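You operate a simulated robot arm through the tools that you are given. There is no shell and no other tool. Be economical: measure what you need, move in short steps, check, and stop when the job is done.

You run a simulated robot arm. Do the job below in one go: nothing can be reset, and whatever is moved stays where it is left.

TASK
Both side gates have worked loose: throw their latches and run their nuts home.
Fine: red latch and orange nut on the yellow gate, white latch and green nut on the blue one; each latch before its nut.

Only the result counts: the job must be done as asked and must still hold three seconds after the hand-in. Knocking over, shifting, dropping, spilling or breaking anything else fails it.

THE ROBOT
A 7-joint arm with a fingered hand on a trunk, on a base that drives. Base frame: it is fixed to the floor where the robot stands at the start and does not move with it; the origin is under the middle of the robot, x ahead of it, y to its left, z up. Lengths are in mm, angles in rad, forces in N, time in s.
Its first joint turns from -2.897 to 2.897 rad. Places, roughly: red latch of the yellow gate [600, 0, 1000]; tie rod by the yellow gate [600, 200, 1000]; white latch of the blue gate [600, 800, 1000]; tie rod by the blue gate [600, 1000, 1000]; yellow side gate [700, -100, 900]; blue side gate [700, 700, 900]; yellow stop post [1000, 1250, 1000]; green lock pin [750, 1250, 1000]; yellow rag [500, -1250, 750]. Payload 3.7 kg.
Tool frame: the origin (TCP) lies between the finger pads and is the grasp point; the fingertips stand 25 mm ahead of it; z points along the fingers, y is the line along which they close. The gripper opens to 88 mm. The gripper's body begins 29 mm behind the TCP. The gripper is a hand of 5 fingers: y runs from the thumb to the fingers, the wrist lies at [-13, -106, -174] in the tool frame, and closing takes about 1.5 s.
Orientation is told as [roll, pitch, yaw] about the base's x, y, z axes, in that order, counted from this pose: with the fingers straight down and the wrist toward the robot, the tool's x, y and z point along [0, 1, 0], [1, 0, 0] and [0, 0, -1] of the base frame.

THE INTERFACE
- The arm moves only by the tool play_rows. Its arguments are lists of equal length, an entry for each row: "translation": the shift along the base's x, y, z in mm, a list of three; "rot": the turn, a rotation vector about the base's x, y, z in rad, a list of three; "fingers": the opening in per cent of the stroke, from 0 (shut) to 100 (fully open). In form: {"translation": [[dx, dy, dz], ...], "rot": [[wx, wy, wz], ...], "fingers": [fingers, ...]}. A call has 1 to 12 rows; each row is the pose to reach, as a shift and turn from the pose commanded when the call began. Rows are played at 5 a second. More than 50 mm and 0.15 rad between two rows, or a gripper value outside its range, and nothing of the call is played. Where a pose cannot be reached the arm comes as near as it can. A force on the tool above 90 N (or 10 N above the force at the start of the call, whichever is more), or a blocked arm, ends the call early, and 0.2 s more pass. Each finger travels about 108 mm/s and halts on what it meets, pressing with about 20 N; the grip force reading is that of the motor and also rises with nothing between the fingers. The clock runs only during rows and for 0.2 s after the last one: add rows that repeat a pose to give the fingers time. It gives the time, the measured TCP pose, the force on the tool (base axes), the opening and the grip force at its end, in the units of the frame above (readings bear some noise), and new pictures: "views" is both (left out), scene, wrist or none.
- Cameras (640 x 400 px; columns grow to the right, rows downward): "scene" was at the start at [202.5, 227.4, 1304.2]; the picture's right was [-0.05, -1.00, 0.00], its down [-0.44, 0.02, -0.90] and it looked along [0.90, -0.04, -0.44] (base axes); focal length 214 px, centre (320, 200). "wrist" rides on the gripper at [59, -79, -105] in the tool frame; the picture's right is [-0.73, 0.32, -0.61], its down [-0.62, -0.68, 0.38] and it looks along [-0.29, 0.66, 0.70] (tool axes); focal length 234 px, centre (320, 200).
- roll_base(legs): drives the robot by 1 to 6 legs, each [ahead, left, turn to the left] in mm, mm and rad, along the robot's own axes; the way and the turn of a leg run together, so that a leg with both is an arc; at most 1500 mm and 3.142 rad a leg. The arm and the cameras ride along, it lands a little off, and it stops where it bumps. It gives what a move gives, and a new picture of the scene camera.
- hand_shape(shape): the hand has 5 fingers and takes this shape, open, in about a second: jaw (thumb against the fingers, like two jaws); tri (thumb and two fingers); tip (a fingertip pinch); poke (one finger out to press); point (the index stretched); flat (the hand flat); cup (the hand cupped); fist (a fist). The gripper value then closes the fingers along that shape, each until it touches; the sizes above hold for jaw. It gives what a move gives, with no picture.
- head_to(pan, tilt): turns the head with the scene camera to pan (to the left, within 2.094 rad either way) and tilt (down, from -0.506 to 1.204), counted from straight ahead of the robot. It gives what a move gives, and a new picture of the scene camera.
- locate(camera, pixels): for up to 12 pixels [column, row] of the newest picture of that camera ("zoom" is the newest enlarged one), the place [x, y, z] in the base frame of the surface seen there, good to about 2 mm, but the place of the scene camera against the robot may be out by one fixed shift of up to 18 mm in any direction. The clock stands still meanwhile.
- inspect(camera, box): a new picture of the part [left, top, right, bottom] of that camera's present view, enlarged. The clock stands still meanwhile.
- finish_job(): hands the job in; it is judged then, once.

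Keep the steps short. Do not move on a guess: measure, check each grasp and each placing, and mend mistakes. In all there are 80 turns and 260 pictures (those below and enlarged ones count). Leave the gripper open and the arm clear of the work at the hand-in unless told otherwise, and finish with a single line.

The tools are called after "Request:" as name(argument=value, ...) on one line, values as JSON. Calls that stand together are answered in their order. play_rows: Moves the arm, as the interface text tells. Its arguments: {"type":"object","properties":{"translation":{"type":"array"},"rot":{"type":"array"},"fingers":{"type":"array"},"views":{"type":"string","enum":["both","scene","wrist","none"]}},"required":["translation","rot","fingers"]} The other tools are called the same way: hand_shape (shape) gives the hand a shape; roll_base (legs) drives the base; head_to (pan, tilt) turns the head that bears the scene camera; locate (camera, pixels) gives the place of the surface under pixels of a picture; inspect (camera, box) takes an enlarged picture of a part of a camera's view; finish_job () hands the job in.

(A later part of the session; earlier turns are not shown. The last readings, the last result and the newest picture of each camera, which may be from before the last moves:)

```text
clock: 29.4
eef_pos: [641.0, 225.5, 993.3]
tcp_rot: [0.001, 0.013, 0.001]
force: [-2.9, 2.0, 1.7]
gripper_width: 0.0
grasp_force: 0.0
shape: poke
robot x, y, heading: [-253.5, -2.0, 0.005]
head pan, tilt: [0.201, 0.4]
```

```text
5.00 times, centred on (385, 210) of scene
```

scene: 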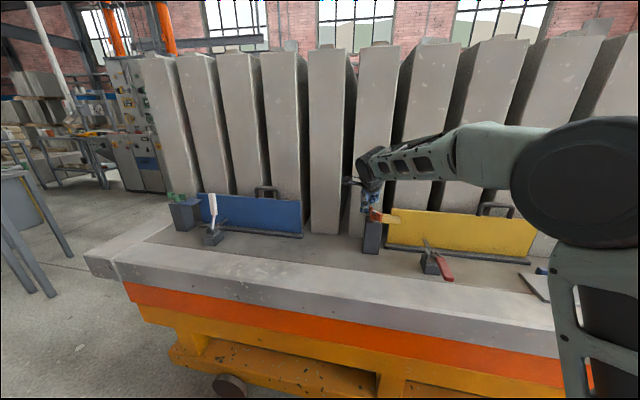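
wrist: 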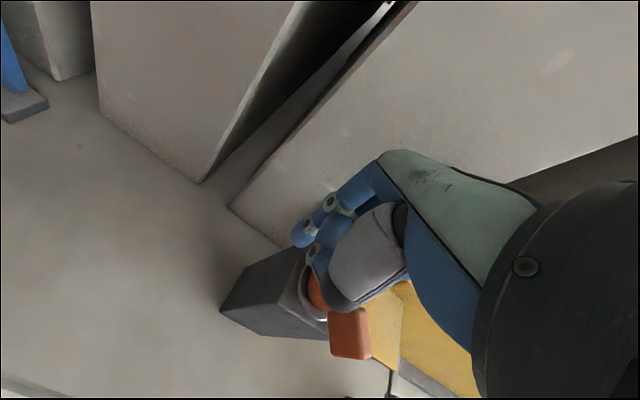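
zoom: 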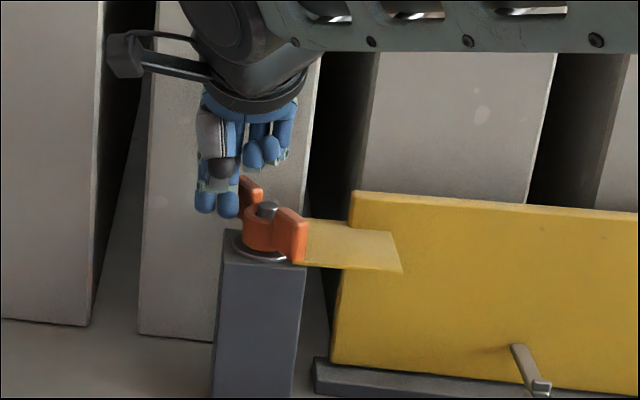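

The nut turns with the finger (about 60° so far, very light force). Now a full clockwise circle.

Request:
play_rows(translation=[[9.9, -11.3, 0], [13.5, -26.8, 0], [9.9, -42.3, 0], [0, -53.6, 0], [-13.5, -57.8, 0], [-27, -53.6, 0], [-36.9, -42.3, 0], [-40.5, -26.8, 0], [-36.9, -11.3, 0], [-27, 0, 0], [-13.5, 4.2, 0], [0, 0, 0]], rot=[[0, 0, 0], [0, 0, 0], [0, 0, 0], [0, 0, 0], [0, 0, 0], [0, 0, 0], [0, 0, 0], [0, 0, 0], [0, 0, 0], [0, 0, 0], [0, 0, 0], [0, 0, 0]], fingers=[100, 100, 100, 100, 100, 100, 100, 100, 100, 100, 100, 100], views="scene")

Request:
inspect(camera="scene", box=[345, 170, 425, 250])

```text
clock: 32.0
eef_pos: [639.9, 226.6, 993.4]
tcp_rot: [0.004, 0.014, -0.001]
force: [-3.3, 1.2, 1.0]
gripper_width: 0.1
grasp_force: 0.0
shape: poke
robot x, y, heading: [-254.5, -4.6, 0.002]
head pan, tilt: [0.201, 0.4]
```

scene: 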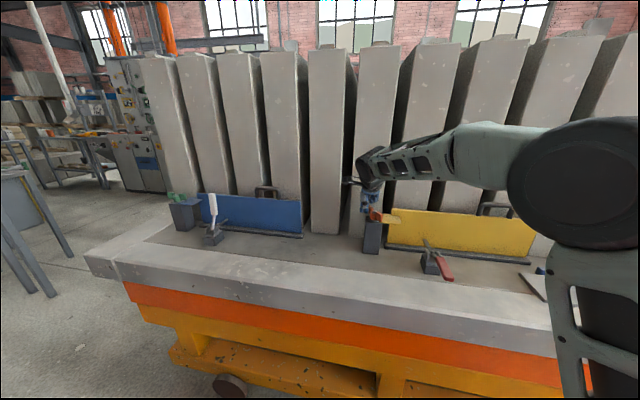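

```text
5.00 times, centred on (385, 210) of scene
```

zoom: 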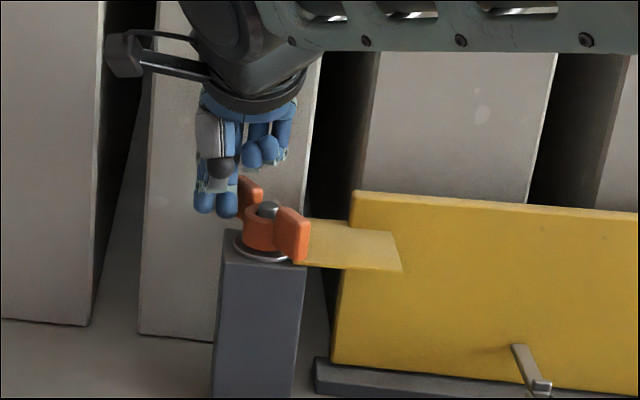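

The nut made a full turn and the rod end now shows a bit more. Two more turns.

Request:
play_rows(translation=[[9.9, -11.3, 0], [13.5, -26.8, 0], [9.9, -42.3, 0], [0, -53.6, 0], [-13.5, -57.8, 0], [-27, -53.6, 0], [-36.9, -42.3, 0], [-40.5, -26.8, 0], [-36.9, -11.3, 0], [-27, 0, 0], [-13.5, 4.2, 0], [0, 0, 0]], rot=[[0, 0, 0], [0, 0, 0], [0, 0, 0], [0, 0, 0], [0, 0, 0], [0, 0, 0], [0, 0, 0], [0, 0, 0], [0, 0, 0], [0, 0, 0], [0, 0, 0], [0, 0, 0]], fingers=[100, 100, 100, 100, 100, 100, 100, 100, 100, 100, 100, 100], views="none")

Request:
inspect(camera="scene", box=[345, 170, 425, 250])

Request:
play_rows(translation=[[9.9, -11.3, 0], [13.5, -26.8, 0], [9.9, -42.3, 0], [0, -53.6, 0], [-13.5, -57.8, 0], [-27, -53.6, 0], [-36.9, -42.3, 0], [-40.5, -26.8, 0], [-36.9, -11.3, 0], [-27, 0, 0], [-13.5, 4.2, 0], [0, 0, 0]], rot=[[0, 0, 0], [0, 0, 0], [0, 0, 0], [0, 0, 0], [0, 0, 0], [0, 0, 0], [0, 0, 0], [0, 0, 0], [0, 0, 0], [0, 0, 0], [0, 0, 0], [0, 0, 0]], fingers=[100, 100, 100, 100, 100, 100, 100, 100, 100, 100, 100, 100], views="none")

Request:
inspect(camera="scene", box=[345, 170, 425, 250])

```text
clock: 34.6
eef_pos: [639.4, 226.4, 994.4]
tcp_rot: [0.004, 0.012, -0.001]
force: [-2.7, 2.6, 1.0]
gripper_width: 0.0
grasp_force: 0.0
shape: poke
robot x, y, heading: [-251.0, -0.8, -0.005]
head pan, tilt: [0.201, 0.4]
```

```text
5.00 times, centred on (385, 210) of scene
```

zoom: 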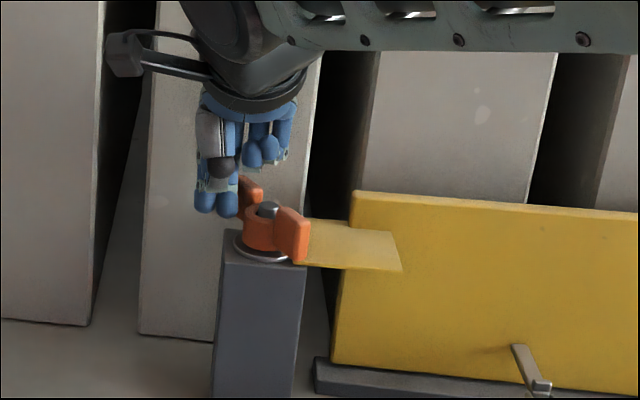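

```text
clock: 37.2
eef_pos: [639.6, 226.5, 993.3]
tcp_rot: [0.003, 0.013, -0.001]
force: [-3.2, 1.8, 0.6]
gripper_width: 0.0
grasp_force: 0.0
shape: poke
robot x, y, heading: [-252.4, -0.8, -0.002]
head pan, tilt: [0.201, 0.4]
```

```text
5.00 times, centred on (385, 210) of scene
```

zoom: 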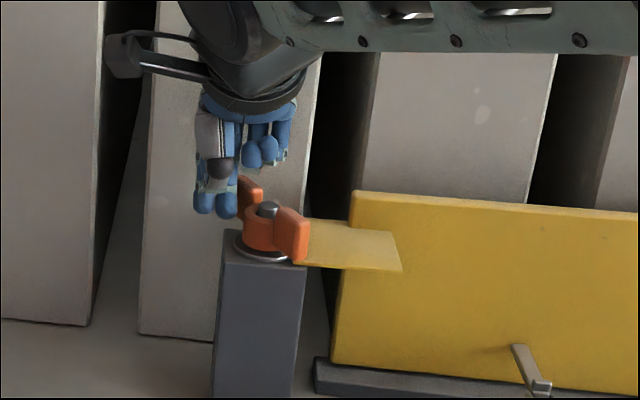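

I see little descent between the pictures, so I'll measure the heights.

Request:
locate(camera="zoom", pixels=[[290, 210], [290, 213], [268, 206], [250, 212], [260, 220], [262, 240], [258, 250], [240, 248], [285, 262]])

Request:
inspect(camera="scene", box=[363, 195, 403, 225])

```text
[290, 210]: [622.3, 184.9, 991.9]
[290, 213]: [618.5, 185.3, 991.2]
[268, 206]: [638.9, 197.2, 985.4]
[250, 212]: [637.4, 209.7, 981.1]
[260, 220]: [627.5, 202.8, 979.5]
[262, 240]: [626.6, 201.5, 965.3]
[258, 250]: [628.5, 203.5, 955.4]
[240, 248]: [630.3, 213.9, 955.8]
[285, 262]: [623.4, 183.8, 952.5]
```

```text
13.33 times, centred on (383, 210) of scene
```

zoom: 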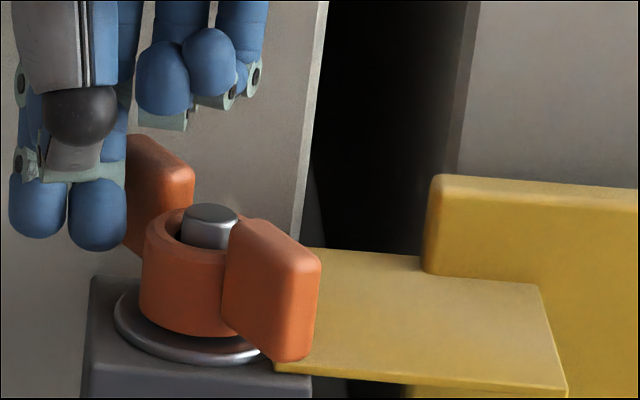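

A small gap remains above the washer, and the descent per turn is small. I'll run three more turns and compare with the same close-up.

Request:
play_rows(translation=[[9.9, -11.3, 0], [13.5, -26.8, 0], [9.9, -42.3, 0], [0, -53.6, 0], [-13.5, -57.8, 0], [-27, -53.6, 0], [-36.9, -42.3, 0], [-40.5, -26.8, 0], [-36.9, -11.3, 0], [-27, 0, 0], [-13.5, 4.2, 0], [0, 0, 0]], rot=[[0, 0, 0], [0, 0, 0], [0, 0, 0], [0, 0, 0], [0, 0, 0], [0, 0, 0], [0, 0, 0], [0, 0, 0], [0, 0, 0], [0, 0, 0], [0, 0, 0], [0, 0, 0]], fingers=[100, 100, 100, 100, 100, 100, 100, 100, 100, 100, 100, 100], views="none")

Request:
play_rows(translation=[[9.9, -11.3, 0], [13.5, -26.8, 0], [9.9, -42.3, 0], [0, -53.6, 0], [-13.5, -57.8, 0], [-27, -53.6, 0], [-36.9, -42.3, 0], [-40.5, -26.8, 0], [-36.9, -11.3, 0], [-27, 0, 0], [-13.5, 4.2, 0], [0, 0, 0]], rot=[[0, 0, 0], [0, 0, 0], [0, 0, 0], [0, 0, 0], [0, 0, 0], [0, 0, 0], [0, 0, 0], [0, 0, 0], [0, 0, 0], [0, 0, 0], [0, 0, 0], [0, 0, 0]], fingers=[100, 100, 100, 100, 100, 100, 100, 100, 100, 100, 100, 100], views="none")

Request:
inspect(camera="scene", box=[363, 195, 403, 225])

```text
clock: 39.9
eef_pos: [638.5, 226.1, 994.4]
tcp_rot: [0.003, 0.012, 0.001]
force: [-2.6, 1.5, 1.1]
gripper_width: 0.0
grasp_force: 0.0
shape: poke
robot x, y, heading: [-254.7, 1.8, 0.001]
head pan, tilt: [0.201, 0.4]
```

```text
clock: 42.5
eef_pos: [638.6, 226.0, 994.5]
tcp_rot: [0.002, 0.013, 0.001]
force: [-3.6, 2.1, -0.4]
gripper_width: 0.0
grasp_force: 0.1
shape: poke
robot x, y, heading: [-254.0, -2.3, 0.0]
head pan, tilt: [0.201, 0.4]
```

```text
13.33 times, centred on (383, 210) of scene
```

zoom: 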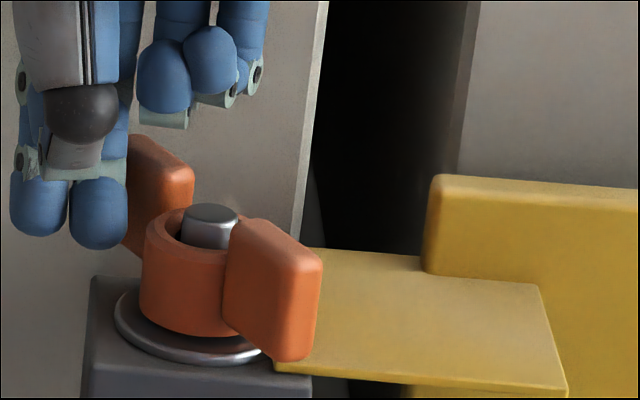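

No change in height over two turns, so I need to see whether the nut follows all the way round. I'll do partial arcs with a look at each.

Request:
play_rows(translation=[[9.9, -11.3, 0], [13.5, -26.8, 0], [9.9, -42.3, 0], [0, -53.6, 0]], rot=[[0, 0, 0], [0, 0, 0], [0, 0, 0], [0, 0, 0]], fingers=[100, 100, 100, 100], views="none")

Request:
inspect(camera="scene", box=[358, 190, 408, 225])

Request:
play_rows(translation=[[-13.5, -4.2, 0], [-27, 0, 0], [-36.9, 11.3, 0]], rot=[[0, 0, 0], [0, 0, 0], [0, 0, 0]], fingers=[100, 100, 100], views="none")

Request:
inspect(camera="scene", box=[358, 190, 408, 225])

```text
clock: 43.5
eef_pos: [641.3, 172.1, 994.2]
tcp_rot: [0.003, 0.008, -0.002]
force: [25.9, 8.1, 4.0]
gripper_width: 0.0
grasp_force: 0.0
shape: poke
robot x, y, heading: [-253.3, 4.0, -0.003]
head pan, tilt: [0.201, 0.4]
```

```text
11.43 times, centred on (383, 208) of scene
```

zoom: 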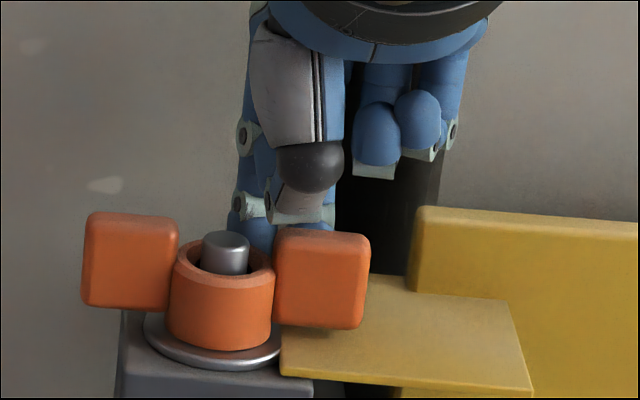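

```text
clock: 44.2
eef_pos: [606.9, 173.3, 995.3]
tcp_rot: [-0.001, 0.01, -0.012]
force: [56.7, -38.8, 23.3]
gripper_width: 0.1
grasp_force: 0.1
shape: poke
robot x, y, heading: [-255.1, 1.0, -0.003]
head pan, tilt: [0.201, 0.4]
```

```text
11.43 times, centred on (383, 208) of scene
```

zoom: 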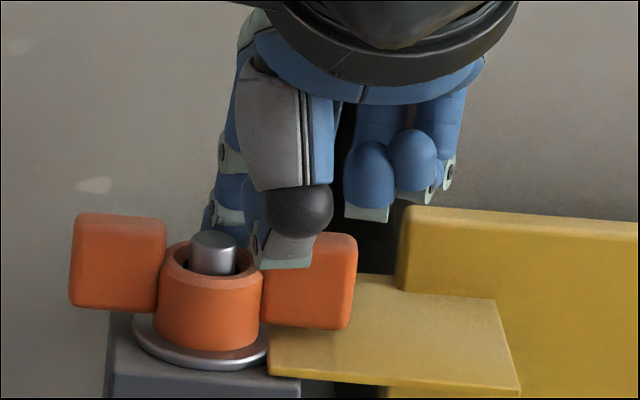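

At the gate side the force climbed to about 57 N, the nut stood still and the finger slipped past. I'll keep going in small steps to see where the nut moves and where it doesn't.

Request:
play_rows(translation=[[-8, 8, 0], [-8, 16, 0], [-8, 16, 0]], rot=[[0, 0, 0], [0, 0, 0], [0, 0, 0]], fingers=[100, 100, 100], views="wrist")

Request:
inspect(camera="scene", box=[358, 190, 408, 225])

```text
clock: 45.0
eef_pos: [593.2, 203.8, 991.5]
tcp_rot: [0.002, 0.019, 0.005]
force: [22.5, -4.1, 3.9]
gripper_width: 0.4
grasp_force: 0.1
shape: poke
robot x, y, heading: [-251.8, -1.0, -0.001]
head pan, tilt: [0.201, 0.4]
```

wrist: 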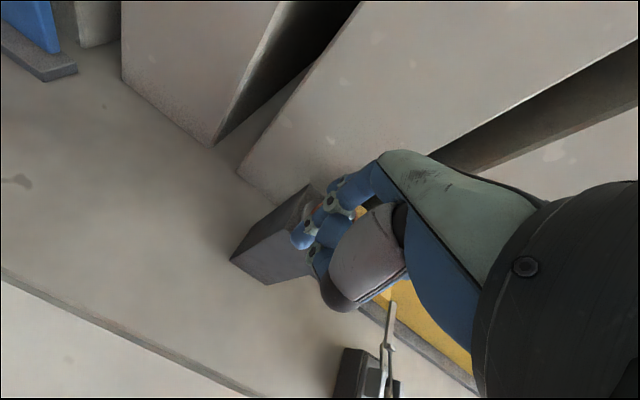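

```text
11.43 times, centred on (383, 208) of scene
```

zoom: 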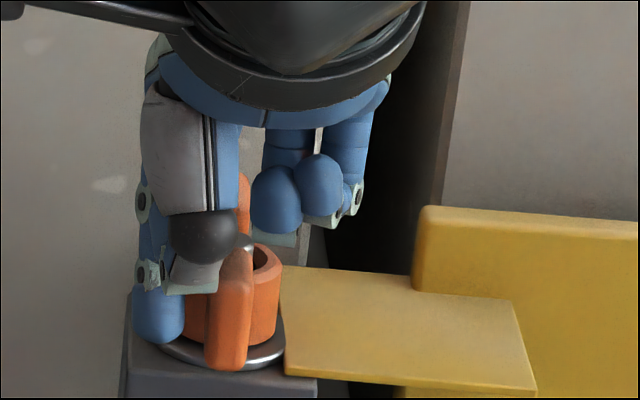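

The nut does follow (the wing now points at the robot), but the fingers rub on the hub and the wing got between them. I'll lift off, look, and re-enter with a wider path.

Request:
play_rows(translation=[[0, 0, 30], [0, 0, 60], [-30, -20, 80], [-60, -40, 80], [-60, -40, 80]], rot=[[0, 0, 0], [0, 0, 0], [0, 0, 0], [0, 0, 0], [0, 0, 0]], fingers=[100, 100, 100, 100, 100], views="wrist")

Request:
inspect(camera="wrist", box=[180, 60, 380, 260])

Request:
inspect(camera="scene", box=[358, 190, 408, 225])

```text
clock: 46.2
eef_pos: [533.4, 159.5, 1072.7]
tcp_rot: [0.002, 0.013, 0.0]
force: [-1.1, -0.1, 0.8]
gripper_width: 0.0
grasp_force: 0.1
shape: poke
robot x, y, heading: [-256.5, -4.1, -0.002]
head pan, tilt: [0.201, 0.4]
```

wrist: 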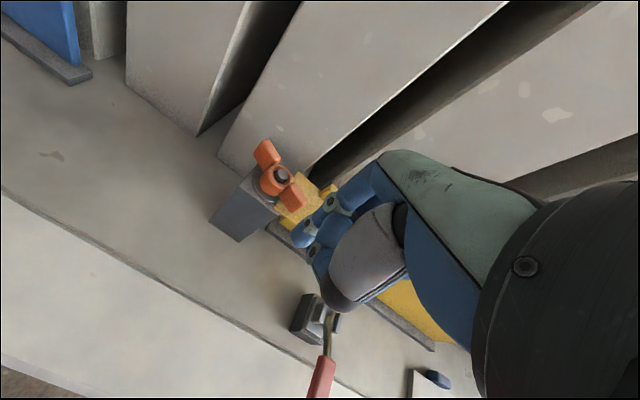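

```text
2.00 times, centred on (280, 160) of wrist
```

zoom: 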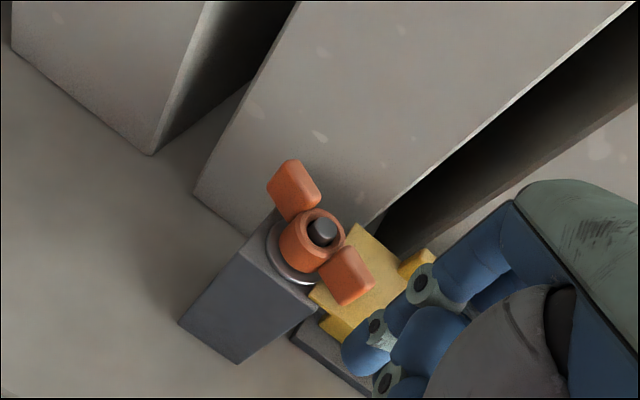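

```text
11.43 times, centred on (383, 208) of scene
```

zoom: 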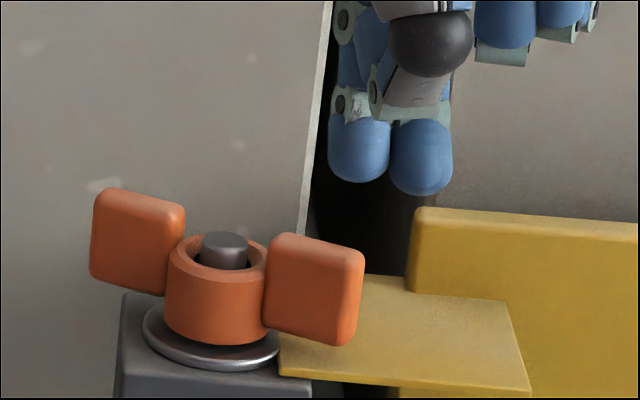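

After lift-off the nut has turned back a bit and sits slightly higher. It looks as if it had already reached home around wings-along-y (26 N), and forcing it past made it spring back. I'll measure the wing direction and height now.

Request:
locate(camera="wrist", pixels=[[265, 150], [268, 162], [291, 194], [288, 187], [282, 177], [272, 186], [276, 174]])

Request:
locate(camera="zoom", pixels=[[225, 237], [210, 270], [215, 290], [215, 340], [130, 200], [300, 240], [200, 357], [150, 196], [330, 250]])

```text
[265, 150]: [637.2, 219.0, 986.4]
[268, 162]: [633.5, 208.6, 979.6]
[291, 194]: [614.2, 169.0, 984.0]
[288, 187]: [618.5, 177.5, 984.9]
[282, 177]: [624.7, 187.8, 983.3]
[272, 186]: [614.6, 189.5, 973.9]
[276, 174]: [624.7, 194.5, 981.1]
```

```text
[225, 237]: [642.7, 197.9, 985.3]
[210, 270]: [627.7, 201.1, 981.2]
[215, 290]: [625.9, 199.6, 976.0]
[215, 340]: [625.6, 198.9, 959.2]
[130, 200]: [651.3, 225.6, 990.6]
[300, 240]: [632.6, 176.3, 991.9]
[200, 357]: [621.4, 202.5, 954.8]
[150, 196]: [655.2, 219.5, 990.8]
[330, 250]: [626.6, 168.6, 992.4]
```

The wing axis is now at about 65°, with roughly a 3–4 mm gap to the washer. I'll re-enter on the robot side and push clockwise on a wider ellipse (28 × 34) as far as φ=30°, then check the force.

Request:
play_rows(translation=[[32, 20, 0], [64, 39.5, 0], [64, 39.5, -40], [64, 39.5, -80], [67.7, 56.5, -80], [78, 69, -80], [92, 73.5, -80], [106, 69, -80], [116, 56.5, -80], [116, 56.5, -80]], rot=[[0, 0, 0], [0, 0, 0], [0, 0, 0], [0, 0, 0], [0, 0, 0], [0, 0, 0], [0, 0, 0], [0, 0, 0], [0, 0, 0], [0, 0, 0]], fingers=[100, 100, 100, 100, 100, 100, 100, 100, 100, 100], views="none")

Request:
inspect(camera="scene", box=[358, 190, 408, 225])

```text
clock: 48.5
eef_pos: [650.4, 215.0, 993.9]
tcp_rot: [0.002, 0.012, 0.0]
force: [-2.3, 2.8, -0.8]
gripper_width: 0.0
grasp_force: 0.0
shape: poke
robot x, y, heading: [-247.8, 0.2, 0.001]
head pan, tilt: [0.201, 0.4]
```

```text
11.43 times, centred on (383, 208) of scene
```

zoom: 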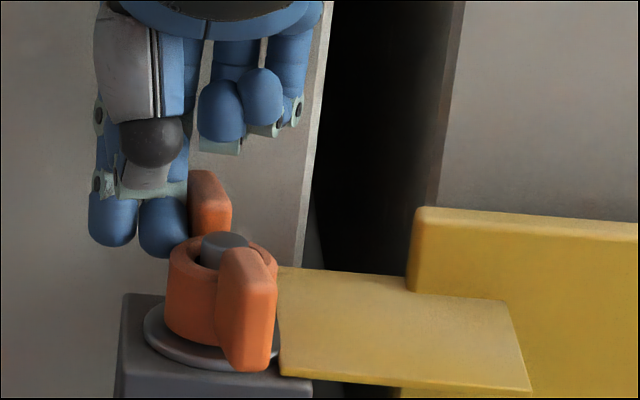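

Low force (about 3 N), wing pointing at +x. I'll carry on to φ=-30.

Request:
play_rows(translation=[[2.5, -8.5, 0], [3.8, -17, 0], [2.8, -25.8, 0], [0, -34, 0]], rot=[[0, 0, 0], [0, 0, 0], [0, 0, 0], [0, 0, 0]], fingers=[100, 100, 100, 100], views="none")

Request:
inspect(camera="scene", box=[358, 190, 408, 225])

```text
clock: 49.5
eef_pos: [650.6, 181.6, 993.8]
tcp_rot: [0.003, 0.011, 0.0]
force: [4.2, 4.0, 1.6]
gripper_width: 0.1
grasp_force: 0.0
shape: poke
robot x, y, heading: [-254.4, -1.5, 0.002]
head pan, tilt: [0.201, 0.4]
```

```text
11.43 times, centred on (383, 208) of scene
```

zoom: 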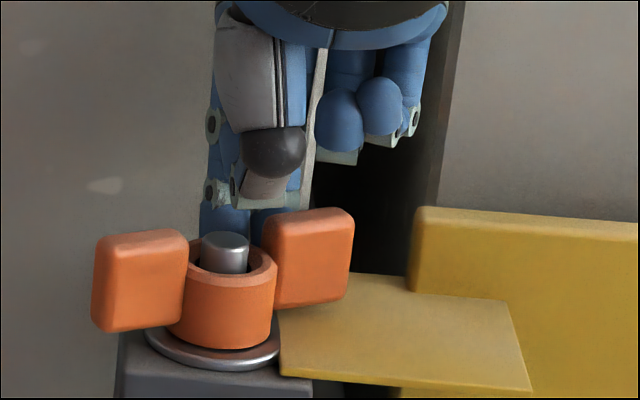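

The nut is lower and still light (4 N). Small steps now, watching for the stop.

Request:
play_rows(translation=[[-2, -3.5, 0], [-4.4, -7, 0], [-4.4, -7, 0]], rot=[[0, 0, 0], [0, 0, 0], [0, 0, 0]], fingers=[100, 100, 100], views="none")

Request:
inspect(camera="scene", box=[358, 190, 408, 225])

Request:
play_rows(translation=[[-3, -3, 0], [-5.8, -5.4, 0], [-5.8, -5.4, 0]], rot=[[0, 0, 0], [0, 0, 0], [0, 0, 0]], fingers=[100, 100, 100], views="none")

Request:
inspect(camera="scene", box=[358, 190, 408, 225])

```text
clock: 50.2
eef_pos: [646.1, 174.2, 993.7]
tcp_rot: [0.002, 0.013, -0.003]
force: [11.6, 0.1, 0.2]
gripper_width: 0.0
grasp_force: 0.0
shape: poke
robot x, y, heading: [-255.7, -4.9, -0.002]
head pan, tilt: [0.201, 0.4]
```

```text
11.43 times, centred on (383, 208) of scene
```

zoom: 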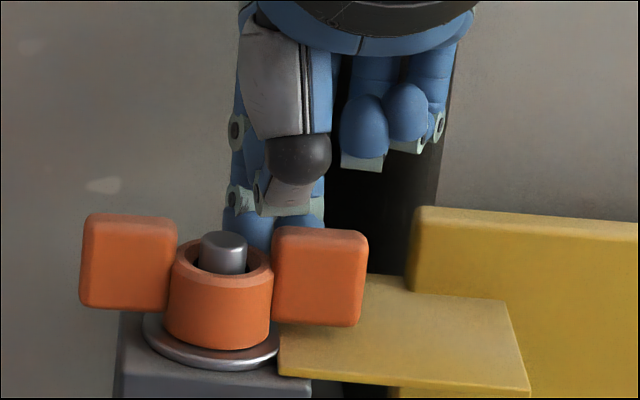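

```text
clock: 51.0
eef_pos: [641.4, 169.4, 993.7]
tcp_rot: [0.002, 0.012, -0.002]
force: [28.4, 6.3, 4.8]
gripper_width: 0.0
grasp_force: 0.0
shape: poke
robot x, y, heading: [-250.6, 3.0, 0.001]
head pan, tilt: [0.201, 0.4]
```

```text
11.43 times, centred on (383, 208) of scene
```

zoom: 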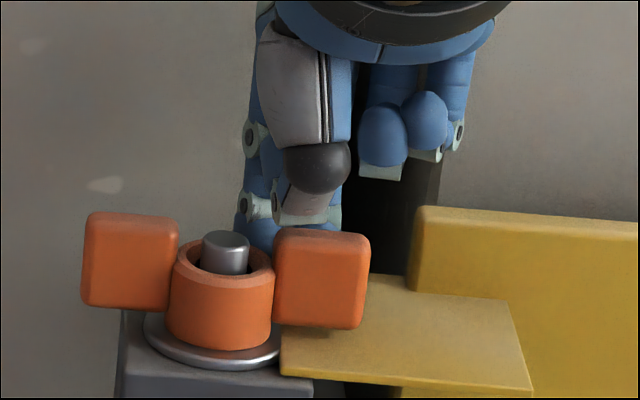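

The nut now resists firmly (12→28 N) with no more turning: it's at its stop. I'll back off slowly and see whether it stays.

Request:
play_rows(translation=[[2, 1, 0], [4, 2, 0], [6, 3, 0], [9, 4, 0], [12, 5, 0], [12, 5, 0]], rot=[[0, 0, 0], [0, 0, 0], [0, 0, 0], [0, 0, 0], [0, 0, 0], [0, 0, 0]], fingers=[100, 100, 100, 100, 100, 100], views="none")

Request:
inspect(camera="scene", box=[358, 190, 408, 225])

Request:
play_rows(translation=[[0, 0, 35], [0, 0, 80], [-45, 0, 90], [-90, 0, 90], [-90, 0, 90]], rot=[[0, 0, 0], [0, 0, 0], [0, 0, 0], [0, 0, 0], [0, 0, 0]], fingers=[100, 100, 100, 100, 100], views="wrist")

Request:
inspect(camera="scene", box=[358, 190, 408, 225])

```text
clock: 52.5
eef_pos: [652.2, 173.5, 992.8]
tcp_rot: [0.0, 0.011, 0.001]
force: [0.1, -0.1, 1.2]
gripper_width: 0.0
grasp_force: 0.0
shape: poke
robot x, y, heading: [-252.1, 4.4, 0.003]
head pan, tilt: [0.201, 0.4]
```

```text
11.43 times, centred on (383, 208) of scene
```

zoom: 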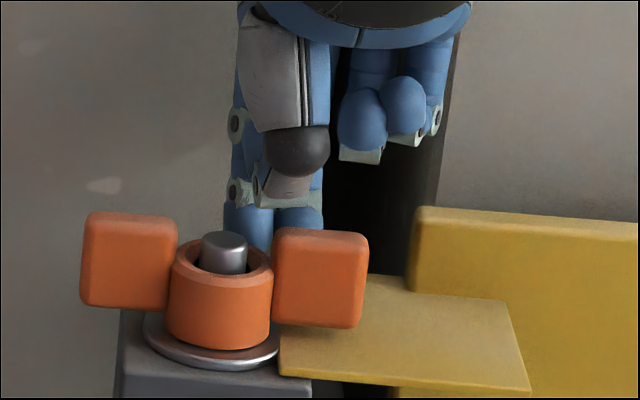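

```text
clock: 53.6
eef_pos: [562.4, 174.9, 1084.8]
tcp_rot: [0.003, 0.013, -0.001]
force: [0.0, 0.8, 0.3]
gripper_width: 0.1
grasp_force: 0.1
shape: poke
robot x, y, heading: [-252.0, 2.3, -0.002]
head pan, tilt: [0.201, 0.4]
```

wrist: 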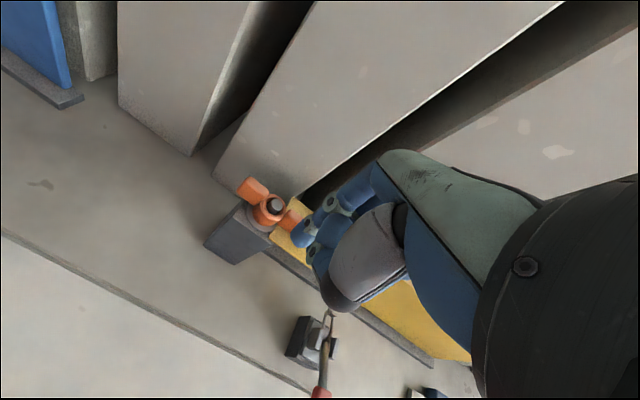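

```text
11.43 times, centred on (383, 208) of scene
```

zoom: 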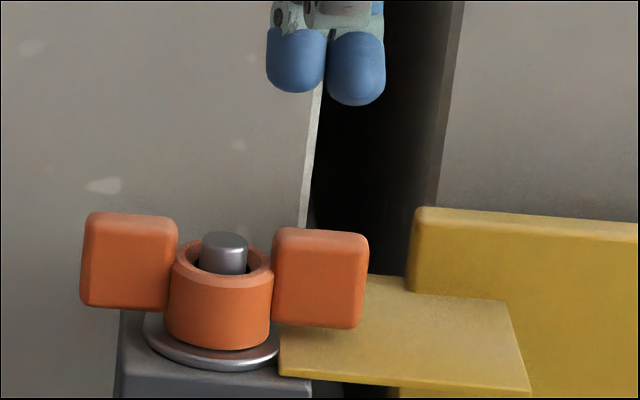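

It stays put. I'll check heights: washer, hub bottom, wing bottom versus flap, rod top.

Request:
locate(camera="zoom", pixels=[[220, 342], [220, 347], [215, 352], [215, 359], [340, 322], [345, 335], [130, 302], [320, 231], [130, 215], [225, 237], [210, 278], [300, 345]])

Request:
inspect(camera="scene", box=[366, 205, 396, 225])

Request:
inspect(camera="wrist", box=[210, 160, 310, 260])

```text
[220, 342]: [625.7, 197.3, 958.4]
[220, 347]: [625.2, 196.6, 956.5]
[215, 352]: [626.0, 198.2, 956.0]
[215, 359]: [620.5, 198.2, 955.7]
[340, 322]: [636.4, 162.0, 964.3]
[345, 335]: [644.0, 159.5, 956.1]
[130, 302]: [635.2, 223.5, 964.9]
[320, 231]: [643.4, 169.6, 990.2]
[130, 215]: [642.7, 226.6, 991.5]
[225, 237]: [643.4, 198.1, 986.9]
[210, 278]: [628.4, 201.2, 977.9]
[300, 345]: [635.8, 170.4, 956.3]
```

```text
16.00 times, centred on (381, 215) of scene
```

zoom: 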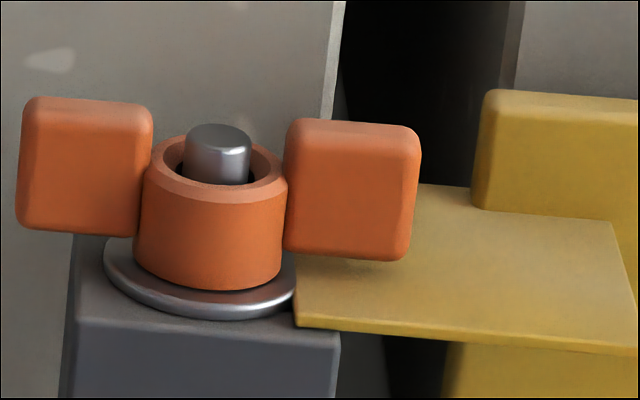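

```text
4.00 times, centred on (260, 210) of wrist
```

zoom: 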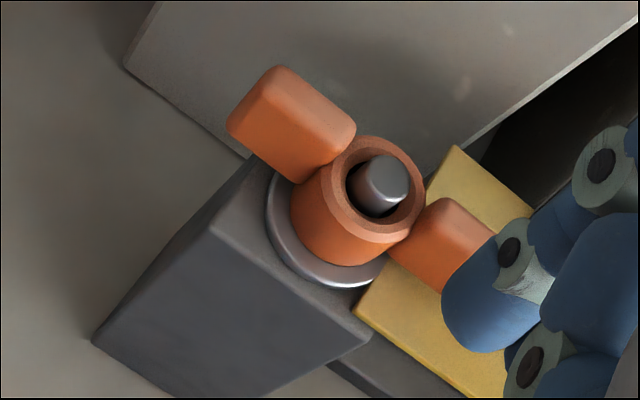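

The hub bottom (956.5) sits on the washer (956) and the wings clear the flap: the orange nut is home. Now the blue side: jaw shape, retract and raise, then drive 800 mm left.

Request:
hand_shape(shape="jaw")

Request:
play_rows(translation=[[-40, -10, 20], [-80, -30, 40], [-120, -50, 60], [-160, -70, 60], [-160, -110, 60], [-160, -150, 60]], rot=[[0, 0, 0], [0, 0, 0], [0, 0, 0], [0, 0, 0], [0, 0, 0], [0, 0, 0]], fingers=[100, 100, 100, 100, 100, 100], views="none")

Request:
roll_base(legs=[[0, 800, 0]])

Request:
inspect(camera="wrist", box=[0, 0, 640, 400])

```text
clock: 54.5
eef_pos: [563.7, 175.6, 1085.4]
tcp_rot: [0.002, 0.013, -0.001]
force: [-0.7, -0.3, -0.3]
gripper_width: 87.9
grasp_force: 0.0
shape: jaw
robot x, y, heading: [-251.6, -1.8, 0.005]
head pan, tilt: [0.201, 0.4]
```

```text
clock: 56.0
eef_pos: [401.8, 25.1, 1144.5]
tcp_rot: [0.002, 0.012, 0.0]
force: [-0.3, 0.2, -0.6]
gripper_width: 88.1
grasp_force: 0.0
shape: jaw
robot x, y, heading: [-258.4, 1.3, 0.0]
head pan, tilt: [0.201, 0.4]
```

```text
clock: 60.2
eef_pos: [403.7, 826.0, 1145.6]
tcp_rot: [0.004, 0.012, -0.002]
force: [-0.1, 1.2, 0.0]
gripper_width: 88.1
grasp_force: 0.0
shape: jaw
robot x, y, heading: [-252.3, 800.6, -0.002]
head pan, tilt: [0.201, 0.4]
```

scene: 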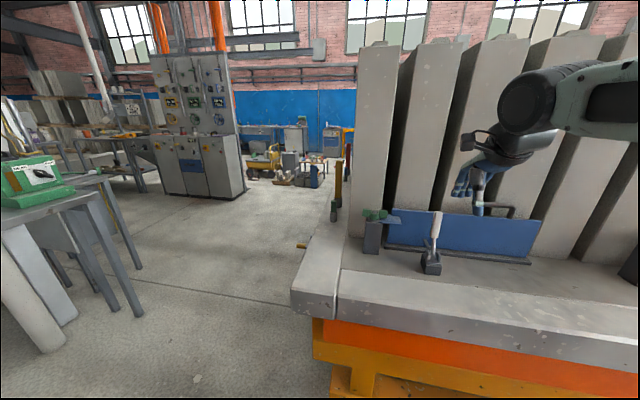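

```text
1.00 times, centred on (320, 200) of wrist
```

zoom: 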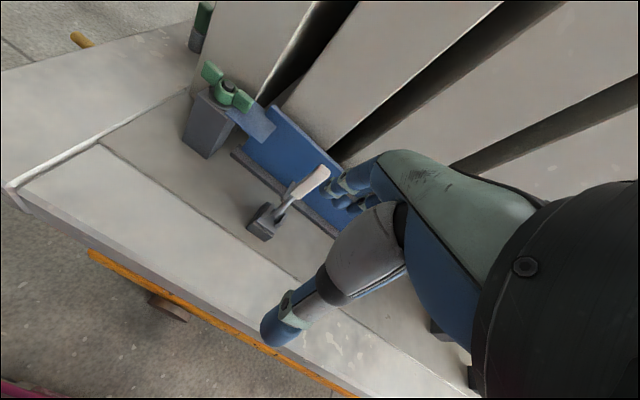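

Request:
inspect(camera="scene", box=[340, 170, 560, 300])

Request:
inspect(camera="wrist", box=[170, 0, 350, 260])

Request:
locate(camera="wrist", pixels=[[211, 72], [228, 86], [243, 101], [224, 93], [260, 125], [324, 170], [305, 186], [290, 197], [278, 212], [264, 228], [200, 110], [202, 20]])

Request:
head_to(pan=0.0, tilt=0.45)

```text
2.91 times, centred on (450, 235) of scene
```

zoom: 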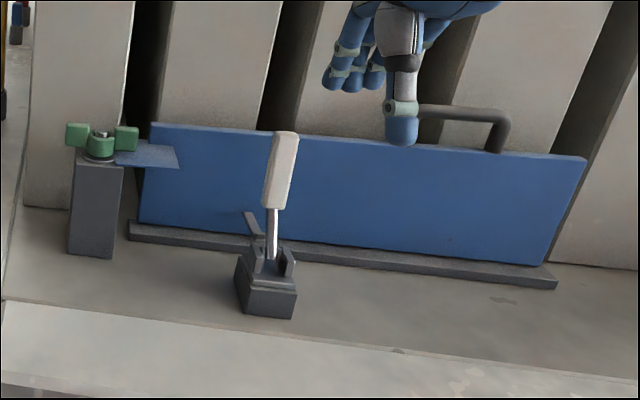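

```text
1.54 times, centred on (260, 130) of wrist
```

zoom: 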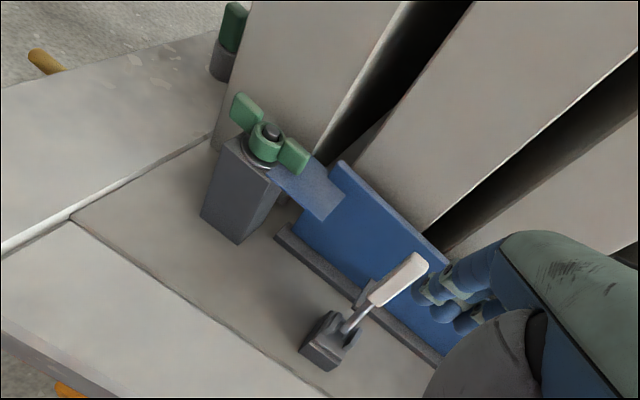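

```text
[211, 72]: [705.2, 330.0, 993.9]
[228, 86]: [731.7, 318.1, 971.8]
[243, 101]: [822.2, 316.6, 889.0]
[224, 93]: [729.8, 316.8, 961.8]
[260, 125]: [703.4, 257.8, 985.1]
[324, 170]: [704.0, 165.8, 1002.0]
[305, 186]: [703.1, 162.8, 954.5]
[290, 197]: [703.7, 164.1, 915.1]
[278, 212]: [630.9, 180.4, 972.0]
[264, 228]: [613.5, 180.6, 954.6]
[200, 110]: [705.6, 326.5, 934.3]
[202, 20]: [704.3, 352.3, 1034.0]
```

```text
clock: 61.0
eef_pos: [403.7, 825.6, 1143.5]
tcp_rot: [0.003, 0.012, -0.002]
force: [0.8, -1.1, -0.9]
gripper_width: 87.9
grasp_force: 0.1
shape: jaw
robot x, y, heading: [-249.8, 798.5, -0.002]
head pan, tilt: [0.0, 0.45]
```

scene: 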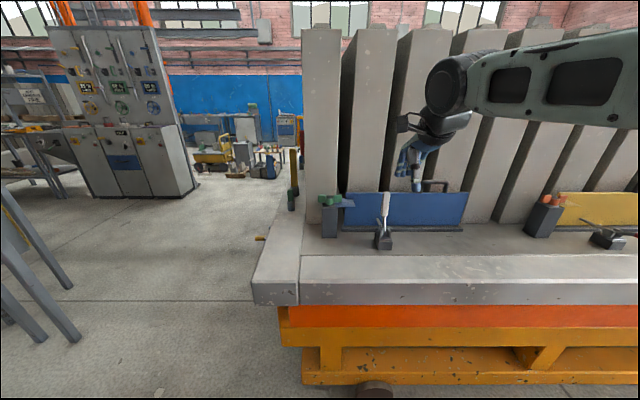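

Those readings used the stale wrist picture. I'll take a fresh one with a small move toward the latch.

Request:
play_rows(translation=[[30, -10, 0], [60, -15, 0], [60, -15, 0]], rot=[[0, 0, 0], [0, 0, 0], [0, 0, 0]], fingers=[100, 100, 100], views="wrist")

Request:
inspect(camera="wrist", box=[100, 30, 420, 230])

```text
clock: 61.8
eef_pos: [464.0, 811.4, 1144.2]
tcp_rot: [0.003, 0.013, -0.002]
force: [-0.9, -0.8, 0.0]
gripper_width: 88.2
grasp_force: 0.0
shape: jaw
robot x, y, heading: [-252.7, 800.5, -0.002]
head pan, tilt: [0.0, 0.45]
```

wrist: 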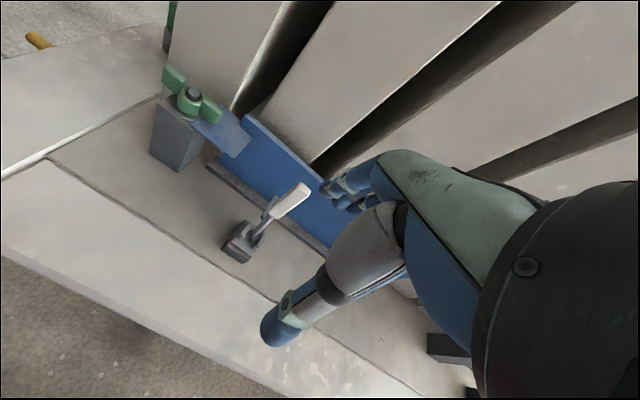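

```text
2.00 times, centred on (260, 130) of wrist
```

zoom: 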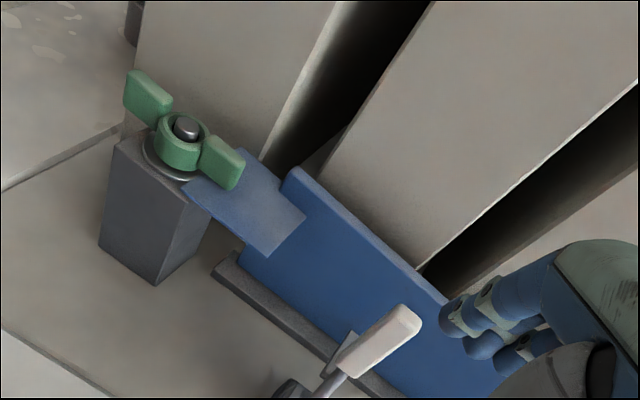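

Request:
locate(camera="wrist", pixels=[[174, 79], [193, 95], [189, 103], [208, 110], [180, 92], [230, 135], [303, 188], [290, 202], [275, 214], [260, 230], [240, 245], [175, 140]])

Request:
locate(camera="scene", pixels=[[386, 196], [386, 215], [384, 240], [336, 199], [324, 199], [336, 204], [355, 203]])

```text
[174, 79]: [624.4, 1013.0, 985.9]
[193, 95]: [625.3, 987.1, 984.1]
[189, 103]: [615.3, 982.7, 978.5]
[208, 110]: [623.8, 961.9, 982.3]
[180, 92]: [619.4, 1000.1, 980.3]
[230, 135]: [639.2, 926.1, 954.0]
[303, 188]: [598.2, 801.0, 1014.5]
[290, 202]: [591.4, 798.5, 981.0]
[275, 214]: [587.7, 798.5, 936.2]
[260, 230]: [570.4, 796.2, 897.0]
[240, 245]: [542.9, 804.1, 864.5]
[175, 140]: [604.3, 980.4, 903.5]
```

```text
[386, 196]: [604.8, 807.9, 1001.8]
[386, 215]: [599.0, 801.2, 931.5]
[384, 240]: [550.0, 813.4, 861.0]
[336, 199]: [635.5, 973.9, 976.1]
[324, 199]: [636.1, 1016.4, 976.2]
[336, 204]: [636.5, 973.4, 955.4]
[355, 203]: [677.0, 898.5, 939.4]
```

The blue side has the same layout, shifted about +798 in y. Handle at about (600, 800) with its top at 1015; nut axis at about (625.5, 987). Same procedure: straddle the handle from above and draw it toward the robot.

Request:
play_rows(translation=[[46, -4, 0], [92, -8, 0], [136, -10, 0], [136, -10, -40], [136, -10, -80], [136, -10, -80]], rot=[[0, 0, 0], [0, 0, 0], [0, 0, 0], [0, 0, 0], [0, 0, 0], [0, 0, 0]], fingers=[100, 100, 100, 100, 100, 100], views="both")

```text
clock: 63.2
eef_pos: [600.0, 802.3, 1063.8]
tcp_rot: [0.001, 0.012, -0.002]
force: [1.1, 0.0, -0.5]
gripper_width: 88.0
grasp_force: 0.2
shape: jaw
robot x, y, heading: [-250.8, 799.3, -0.004]
head pan, tilt: [0.0, 0.45]
```

scene: 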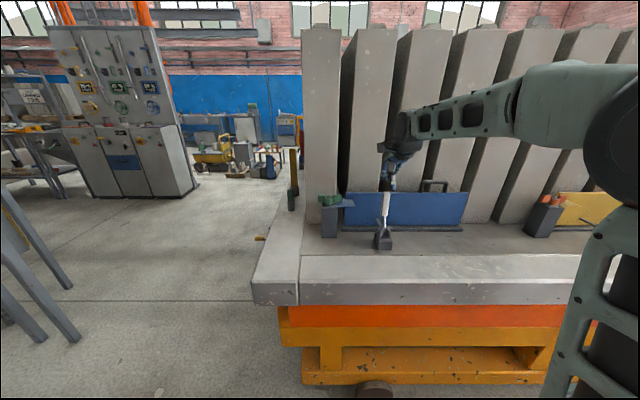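
wrist: 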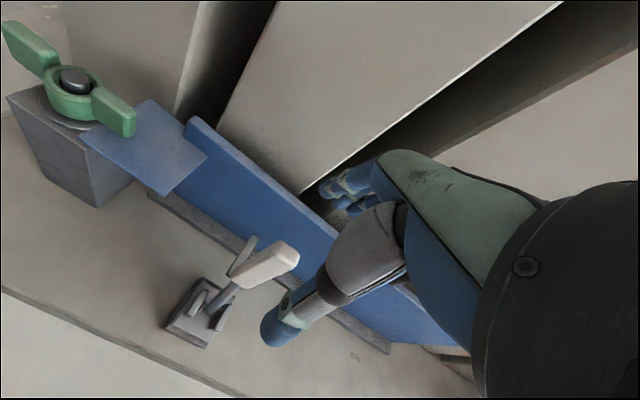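

Same alignment as before. Lower 62 mm and draw the lever along the arc.

Request:
play_rows(translation=[[0, 0, -30], [0, 0, -62], [-20, 0, -62], [-38, 0, -62], [-56, 0, -64], [-76, 0, -66], [-96, 0, -69], [-112, 0, -75], [-128, 0, -83], [-144, 0, -93], [-158, 0, -105], [-158, 0, -105]], rot=[[0, 0, 0], [0, 0, 0], [0, 0, 0], [0, 0, 0], [0, 0, 0], [0, 0, 0], [0, 0, 0], [0, 0, 0], [0, 0, 0], [0, 0, 0], [0, 0, 0], [0, 0, 0]], fingers=[100, 100, 100, 100, 100, 100, 100, 100, 100, 100, 100, 100], views="both")

```text
clock: 65.8
eef_pos: [439.8, 800.4, 956.4]
tcp_rot: [0.003, 0.012, -0.002]
force: [-0.2, 0.7, -0.9]
gripper_width: 88.0
grasp_force: 0.0
shape: jaw
robot x, y, heading: [-251.2, 797.8, 0.0]
head pan, tilt: [0.0, 0.45]
```

scene: 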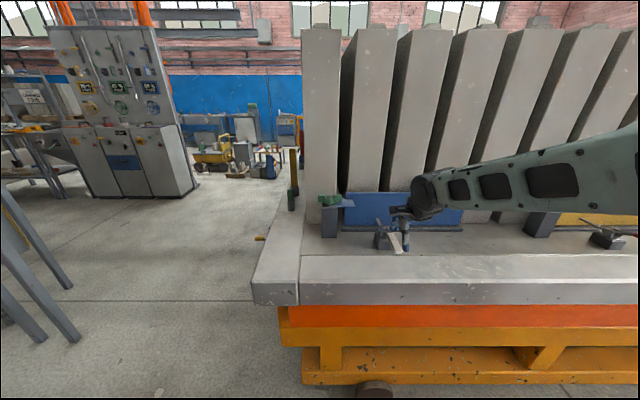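
wrist: 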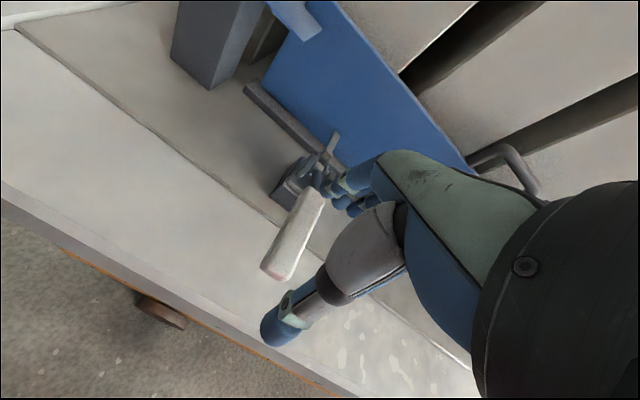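

Request:
locate(camera="wrist", pixels=[[310, 200], [296, 232], [280, 262], [318, 190], [330, 185]])

Request:
inspect(camera="wrist", box=[240, 120, 400, 290])

```text
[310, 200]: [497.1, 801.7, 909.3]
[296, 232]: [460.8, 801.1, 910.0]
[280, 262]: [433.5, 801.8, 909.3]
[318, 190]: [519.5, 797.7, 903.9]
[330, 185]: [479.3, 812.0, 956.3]
```

```text
2.35 times, centred on (320, 205) of wrist
```

zoom: 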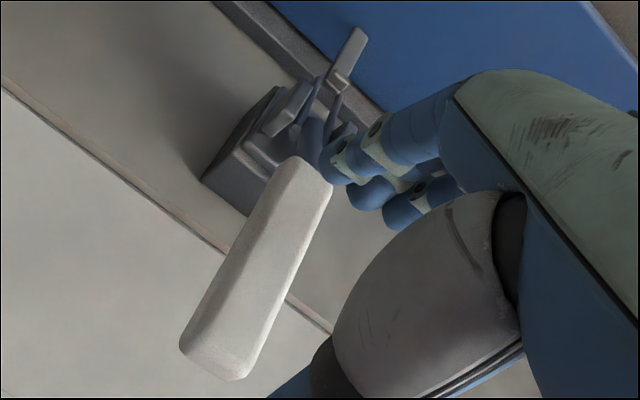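

The white handle already lies flat at z≈909.5, same as the red one's final state. I'll give it a confirming press, then lift.

Request:
play_rows(translation=[[0, 0, 30], [-20, 0, 20], [-20, 0, -5], [-20, 0, -15], [-20, 0, -22], [-20, 0, -27]], rot=[[0, 0, 0], [0, 0, 0], [0, 0, 0], [0, 0, 0], [0, 0, 0], [0, 0, 0]], fingers=[100, 100, 100, 100, 100, 100], views="none")

Request:
play_rows(translation=[[0, 0, 45], [0, 0, 90], [0, 0, 135], [0, 40, 150], [20, 80, 150], [40, 110, 150], [40, 110, 150]], rot=[[0, 0, 0], [0, 0, 0], [0, 0, 0], [0, 0, 0], [0, 0, 0], [0, 0, 0], [0, 0, 0]], fingers=[100, 100, 100, 100, 100, 100, 100], views="wrist")

Request:
inspect(camera="wrist", box=[160, 60, 400, 300])

```text
clock: 67.2
eef_pos: [422.2, 800.6, 932.6]
tcp_rot: [0.004, 0.007, -0.003]
force: [-3.8, 0.1, 19.1]
gripper_width: 86.5
grasp_force: 0.2
shape: jaw
robot x, y, heading: [-252.7, 802.4, -0.005]
head pan, tilt: [0.0, 0.45]
```

```text
clock: 68.8
eef_pos: [462.9, 911.5, 1081.2]
tcp_rot: [0.002, 0.012, -0.002]
force: [0.0, 0.1, 0.1]
gripper_width: 87.9
grasp_force: 0.0
shape: jaw
robot x, y, heading: [-252.5, 797.7, 0.0]
head pan, tilt: [0.0, 0.45]
```

wrist: 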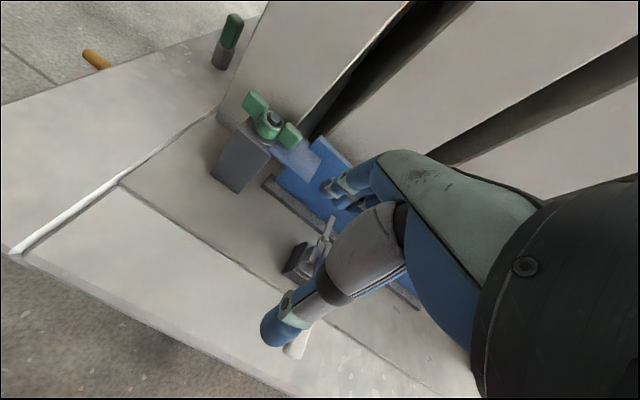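

```text
1.67 times, centred on (280, 180) of wrist
```

zoom: 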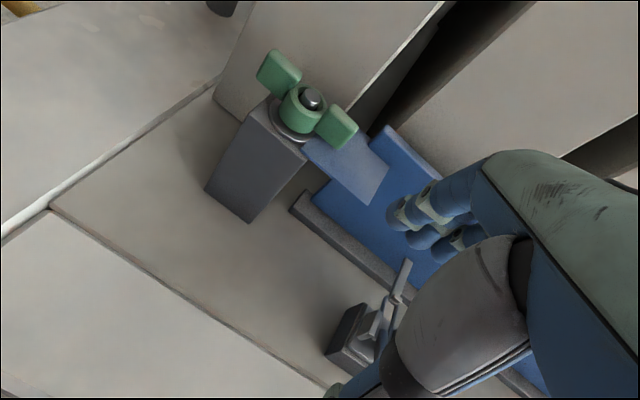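

White latch is thrown. Now the green nut: poke shape, and measure the nut's wings and gap.

Request:
locate(camera="wrist", pixels=[[256, 103], [290, 134], [275, 117], [269, 122], [262, 112], [280, 124], [253, 140]])

Request:
hand_shape(shape="poke")

Request:
head_to(pan=0.2, tilt=0.4)

Request:
inspect(camera="scene", box=[355, 195, 405, 230])

```text
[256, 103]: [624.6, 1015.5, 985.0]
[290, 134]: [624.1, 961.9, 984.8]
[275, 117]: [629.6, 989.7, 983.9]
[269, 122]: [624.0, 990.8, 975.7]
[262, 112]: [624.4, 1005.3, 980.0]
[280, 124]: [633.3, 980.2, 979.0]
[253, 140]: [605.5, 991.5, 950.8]
```

```text
clock: 69.7
eef_pos: [462.4, 912.0, 1080.8]
tcp_rot: [0.004, 0.012, -0.002]
force: [0.7, -0.6, 0.0]
gripper_width: 0.0
grasp_force: 0.1
shape: poke
robot x, y, heading: [-256.4, 800.8, -0.003]
head pan, tilt: [0.0, 0.45]
```

```text
clock: 70.4
eef_pos: [461.3, 911.3, 1081.7]
tcp_rot: [0.003, 0.012, -0.001]
force: [-0.2, -0.4, -0.5]
gripper_width: 0.1
grasp_force: 0.1
shape: poke
robot x, y, heading: [-254.8, 803.3, -0.009]
head pan, tilt: [0.201, 0.4]
```

scene: 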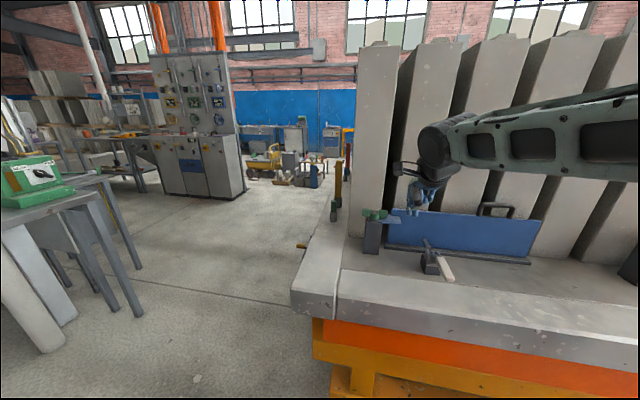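

```text
11.43 times, centred on (380, 212) of scene
```

zoom: 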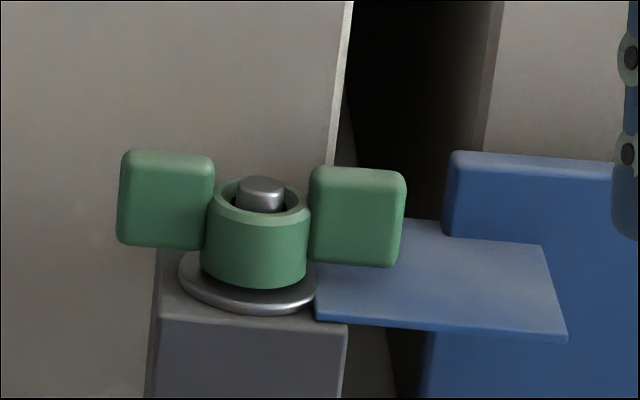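

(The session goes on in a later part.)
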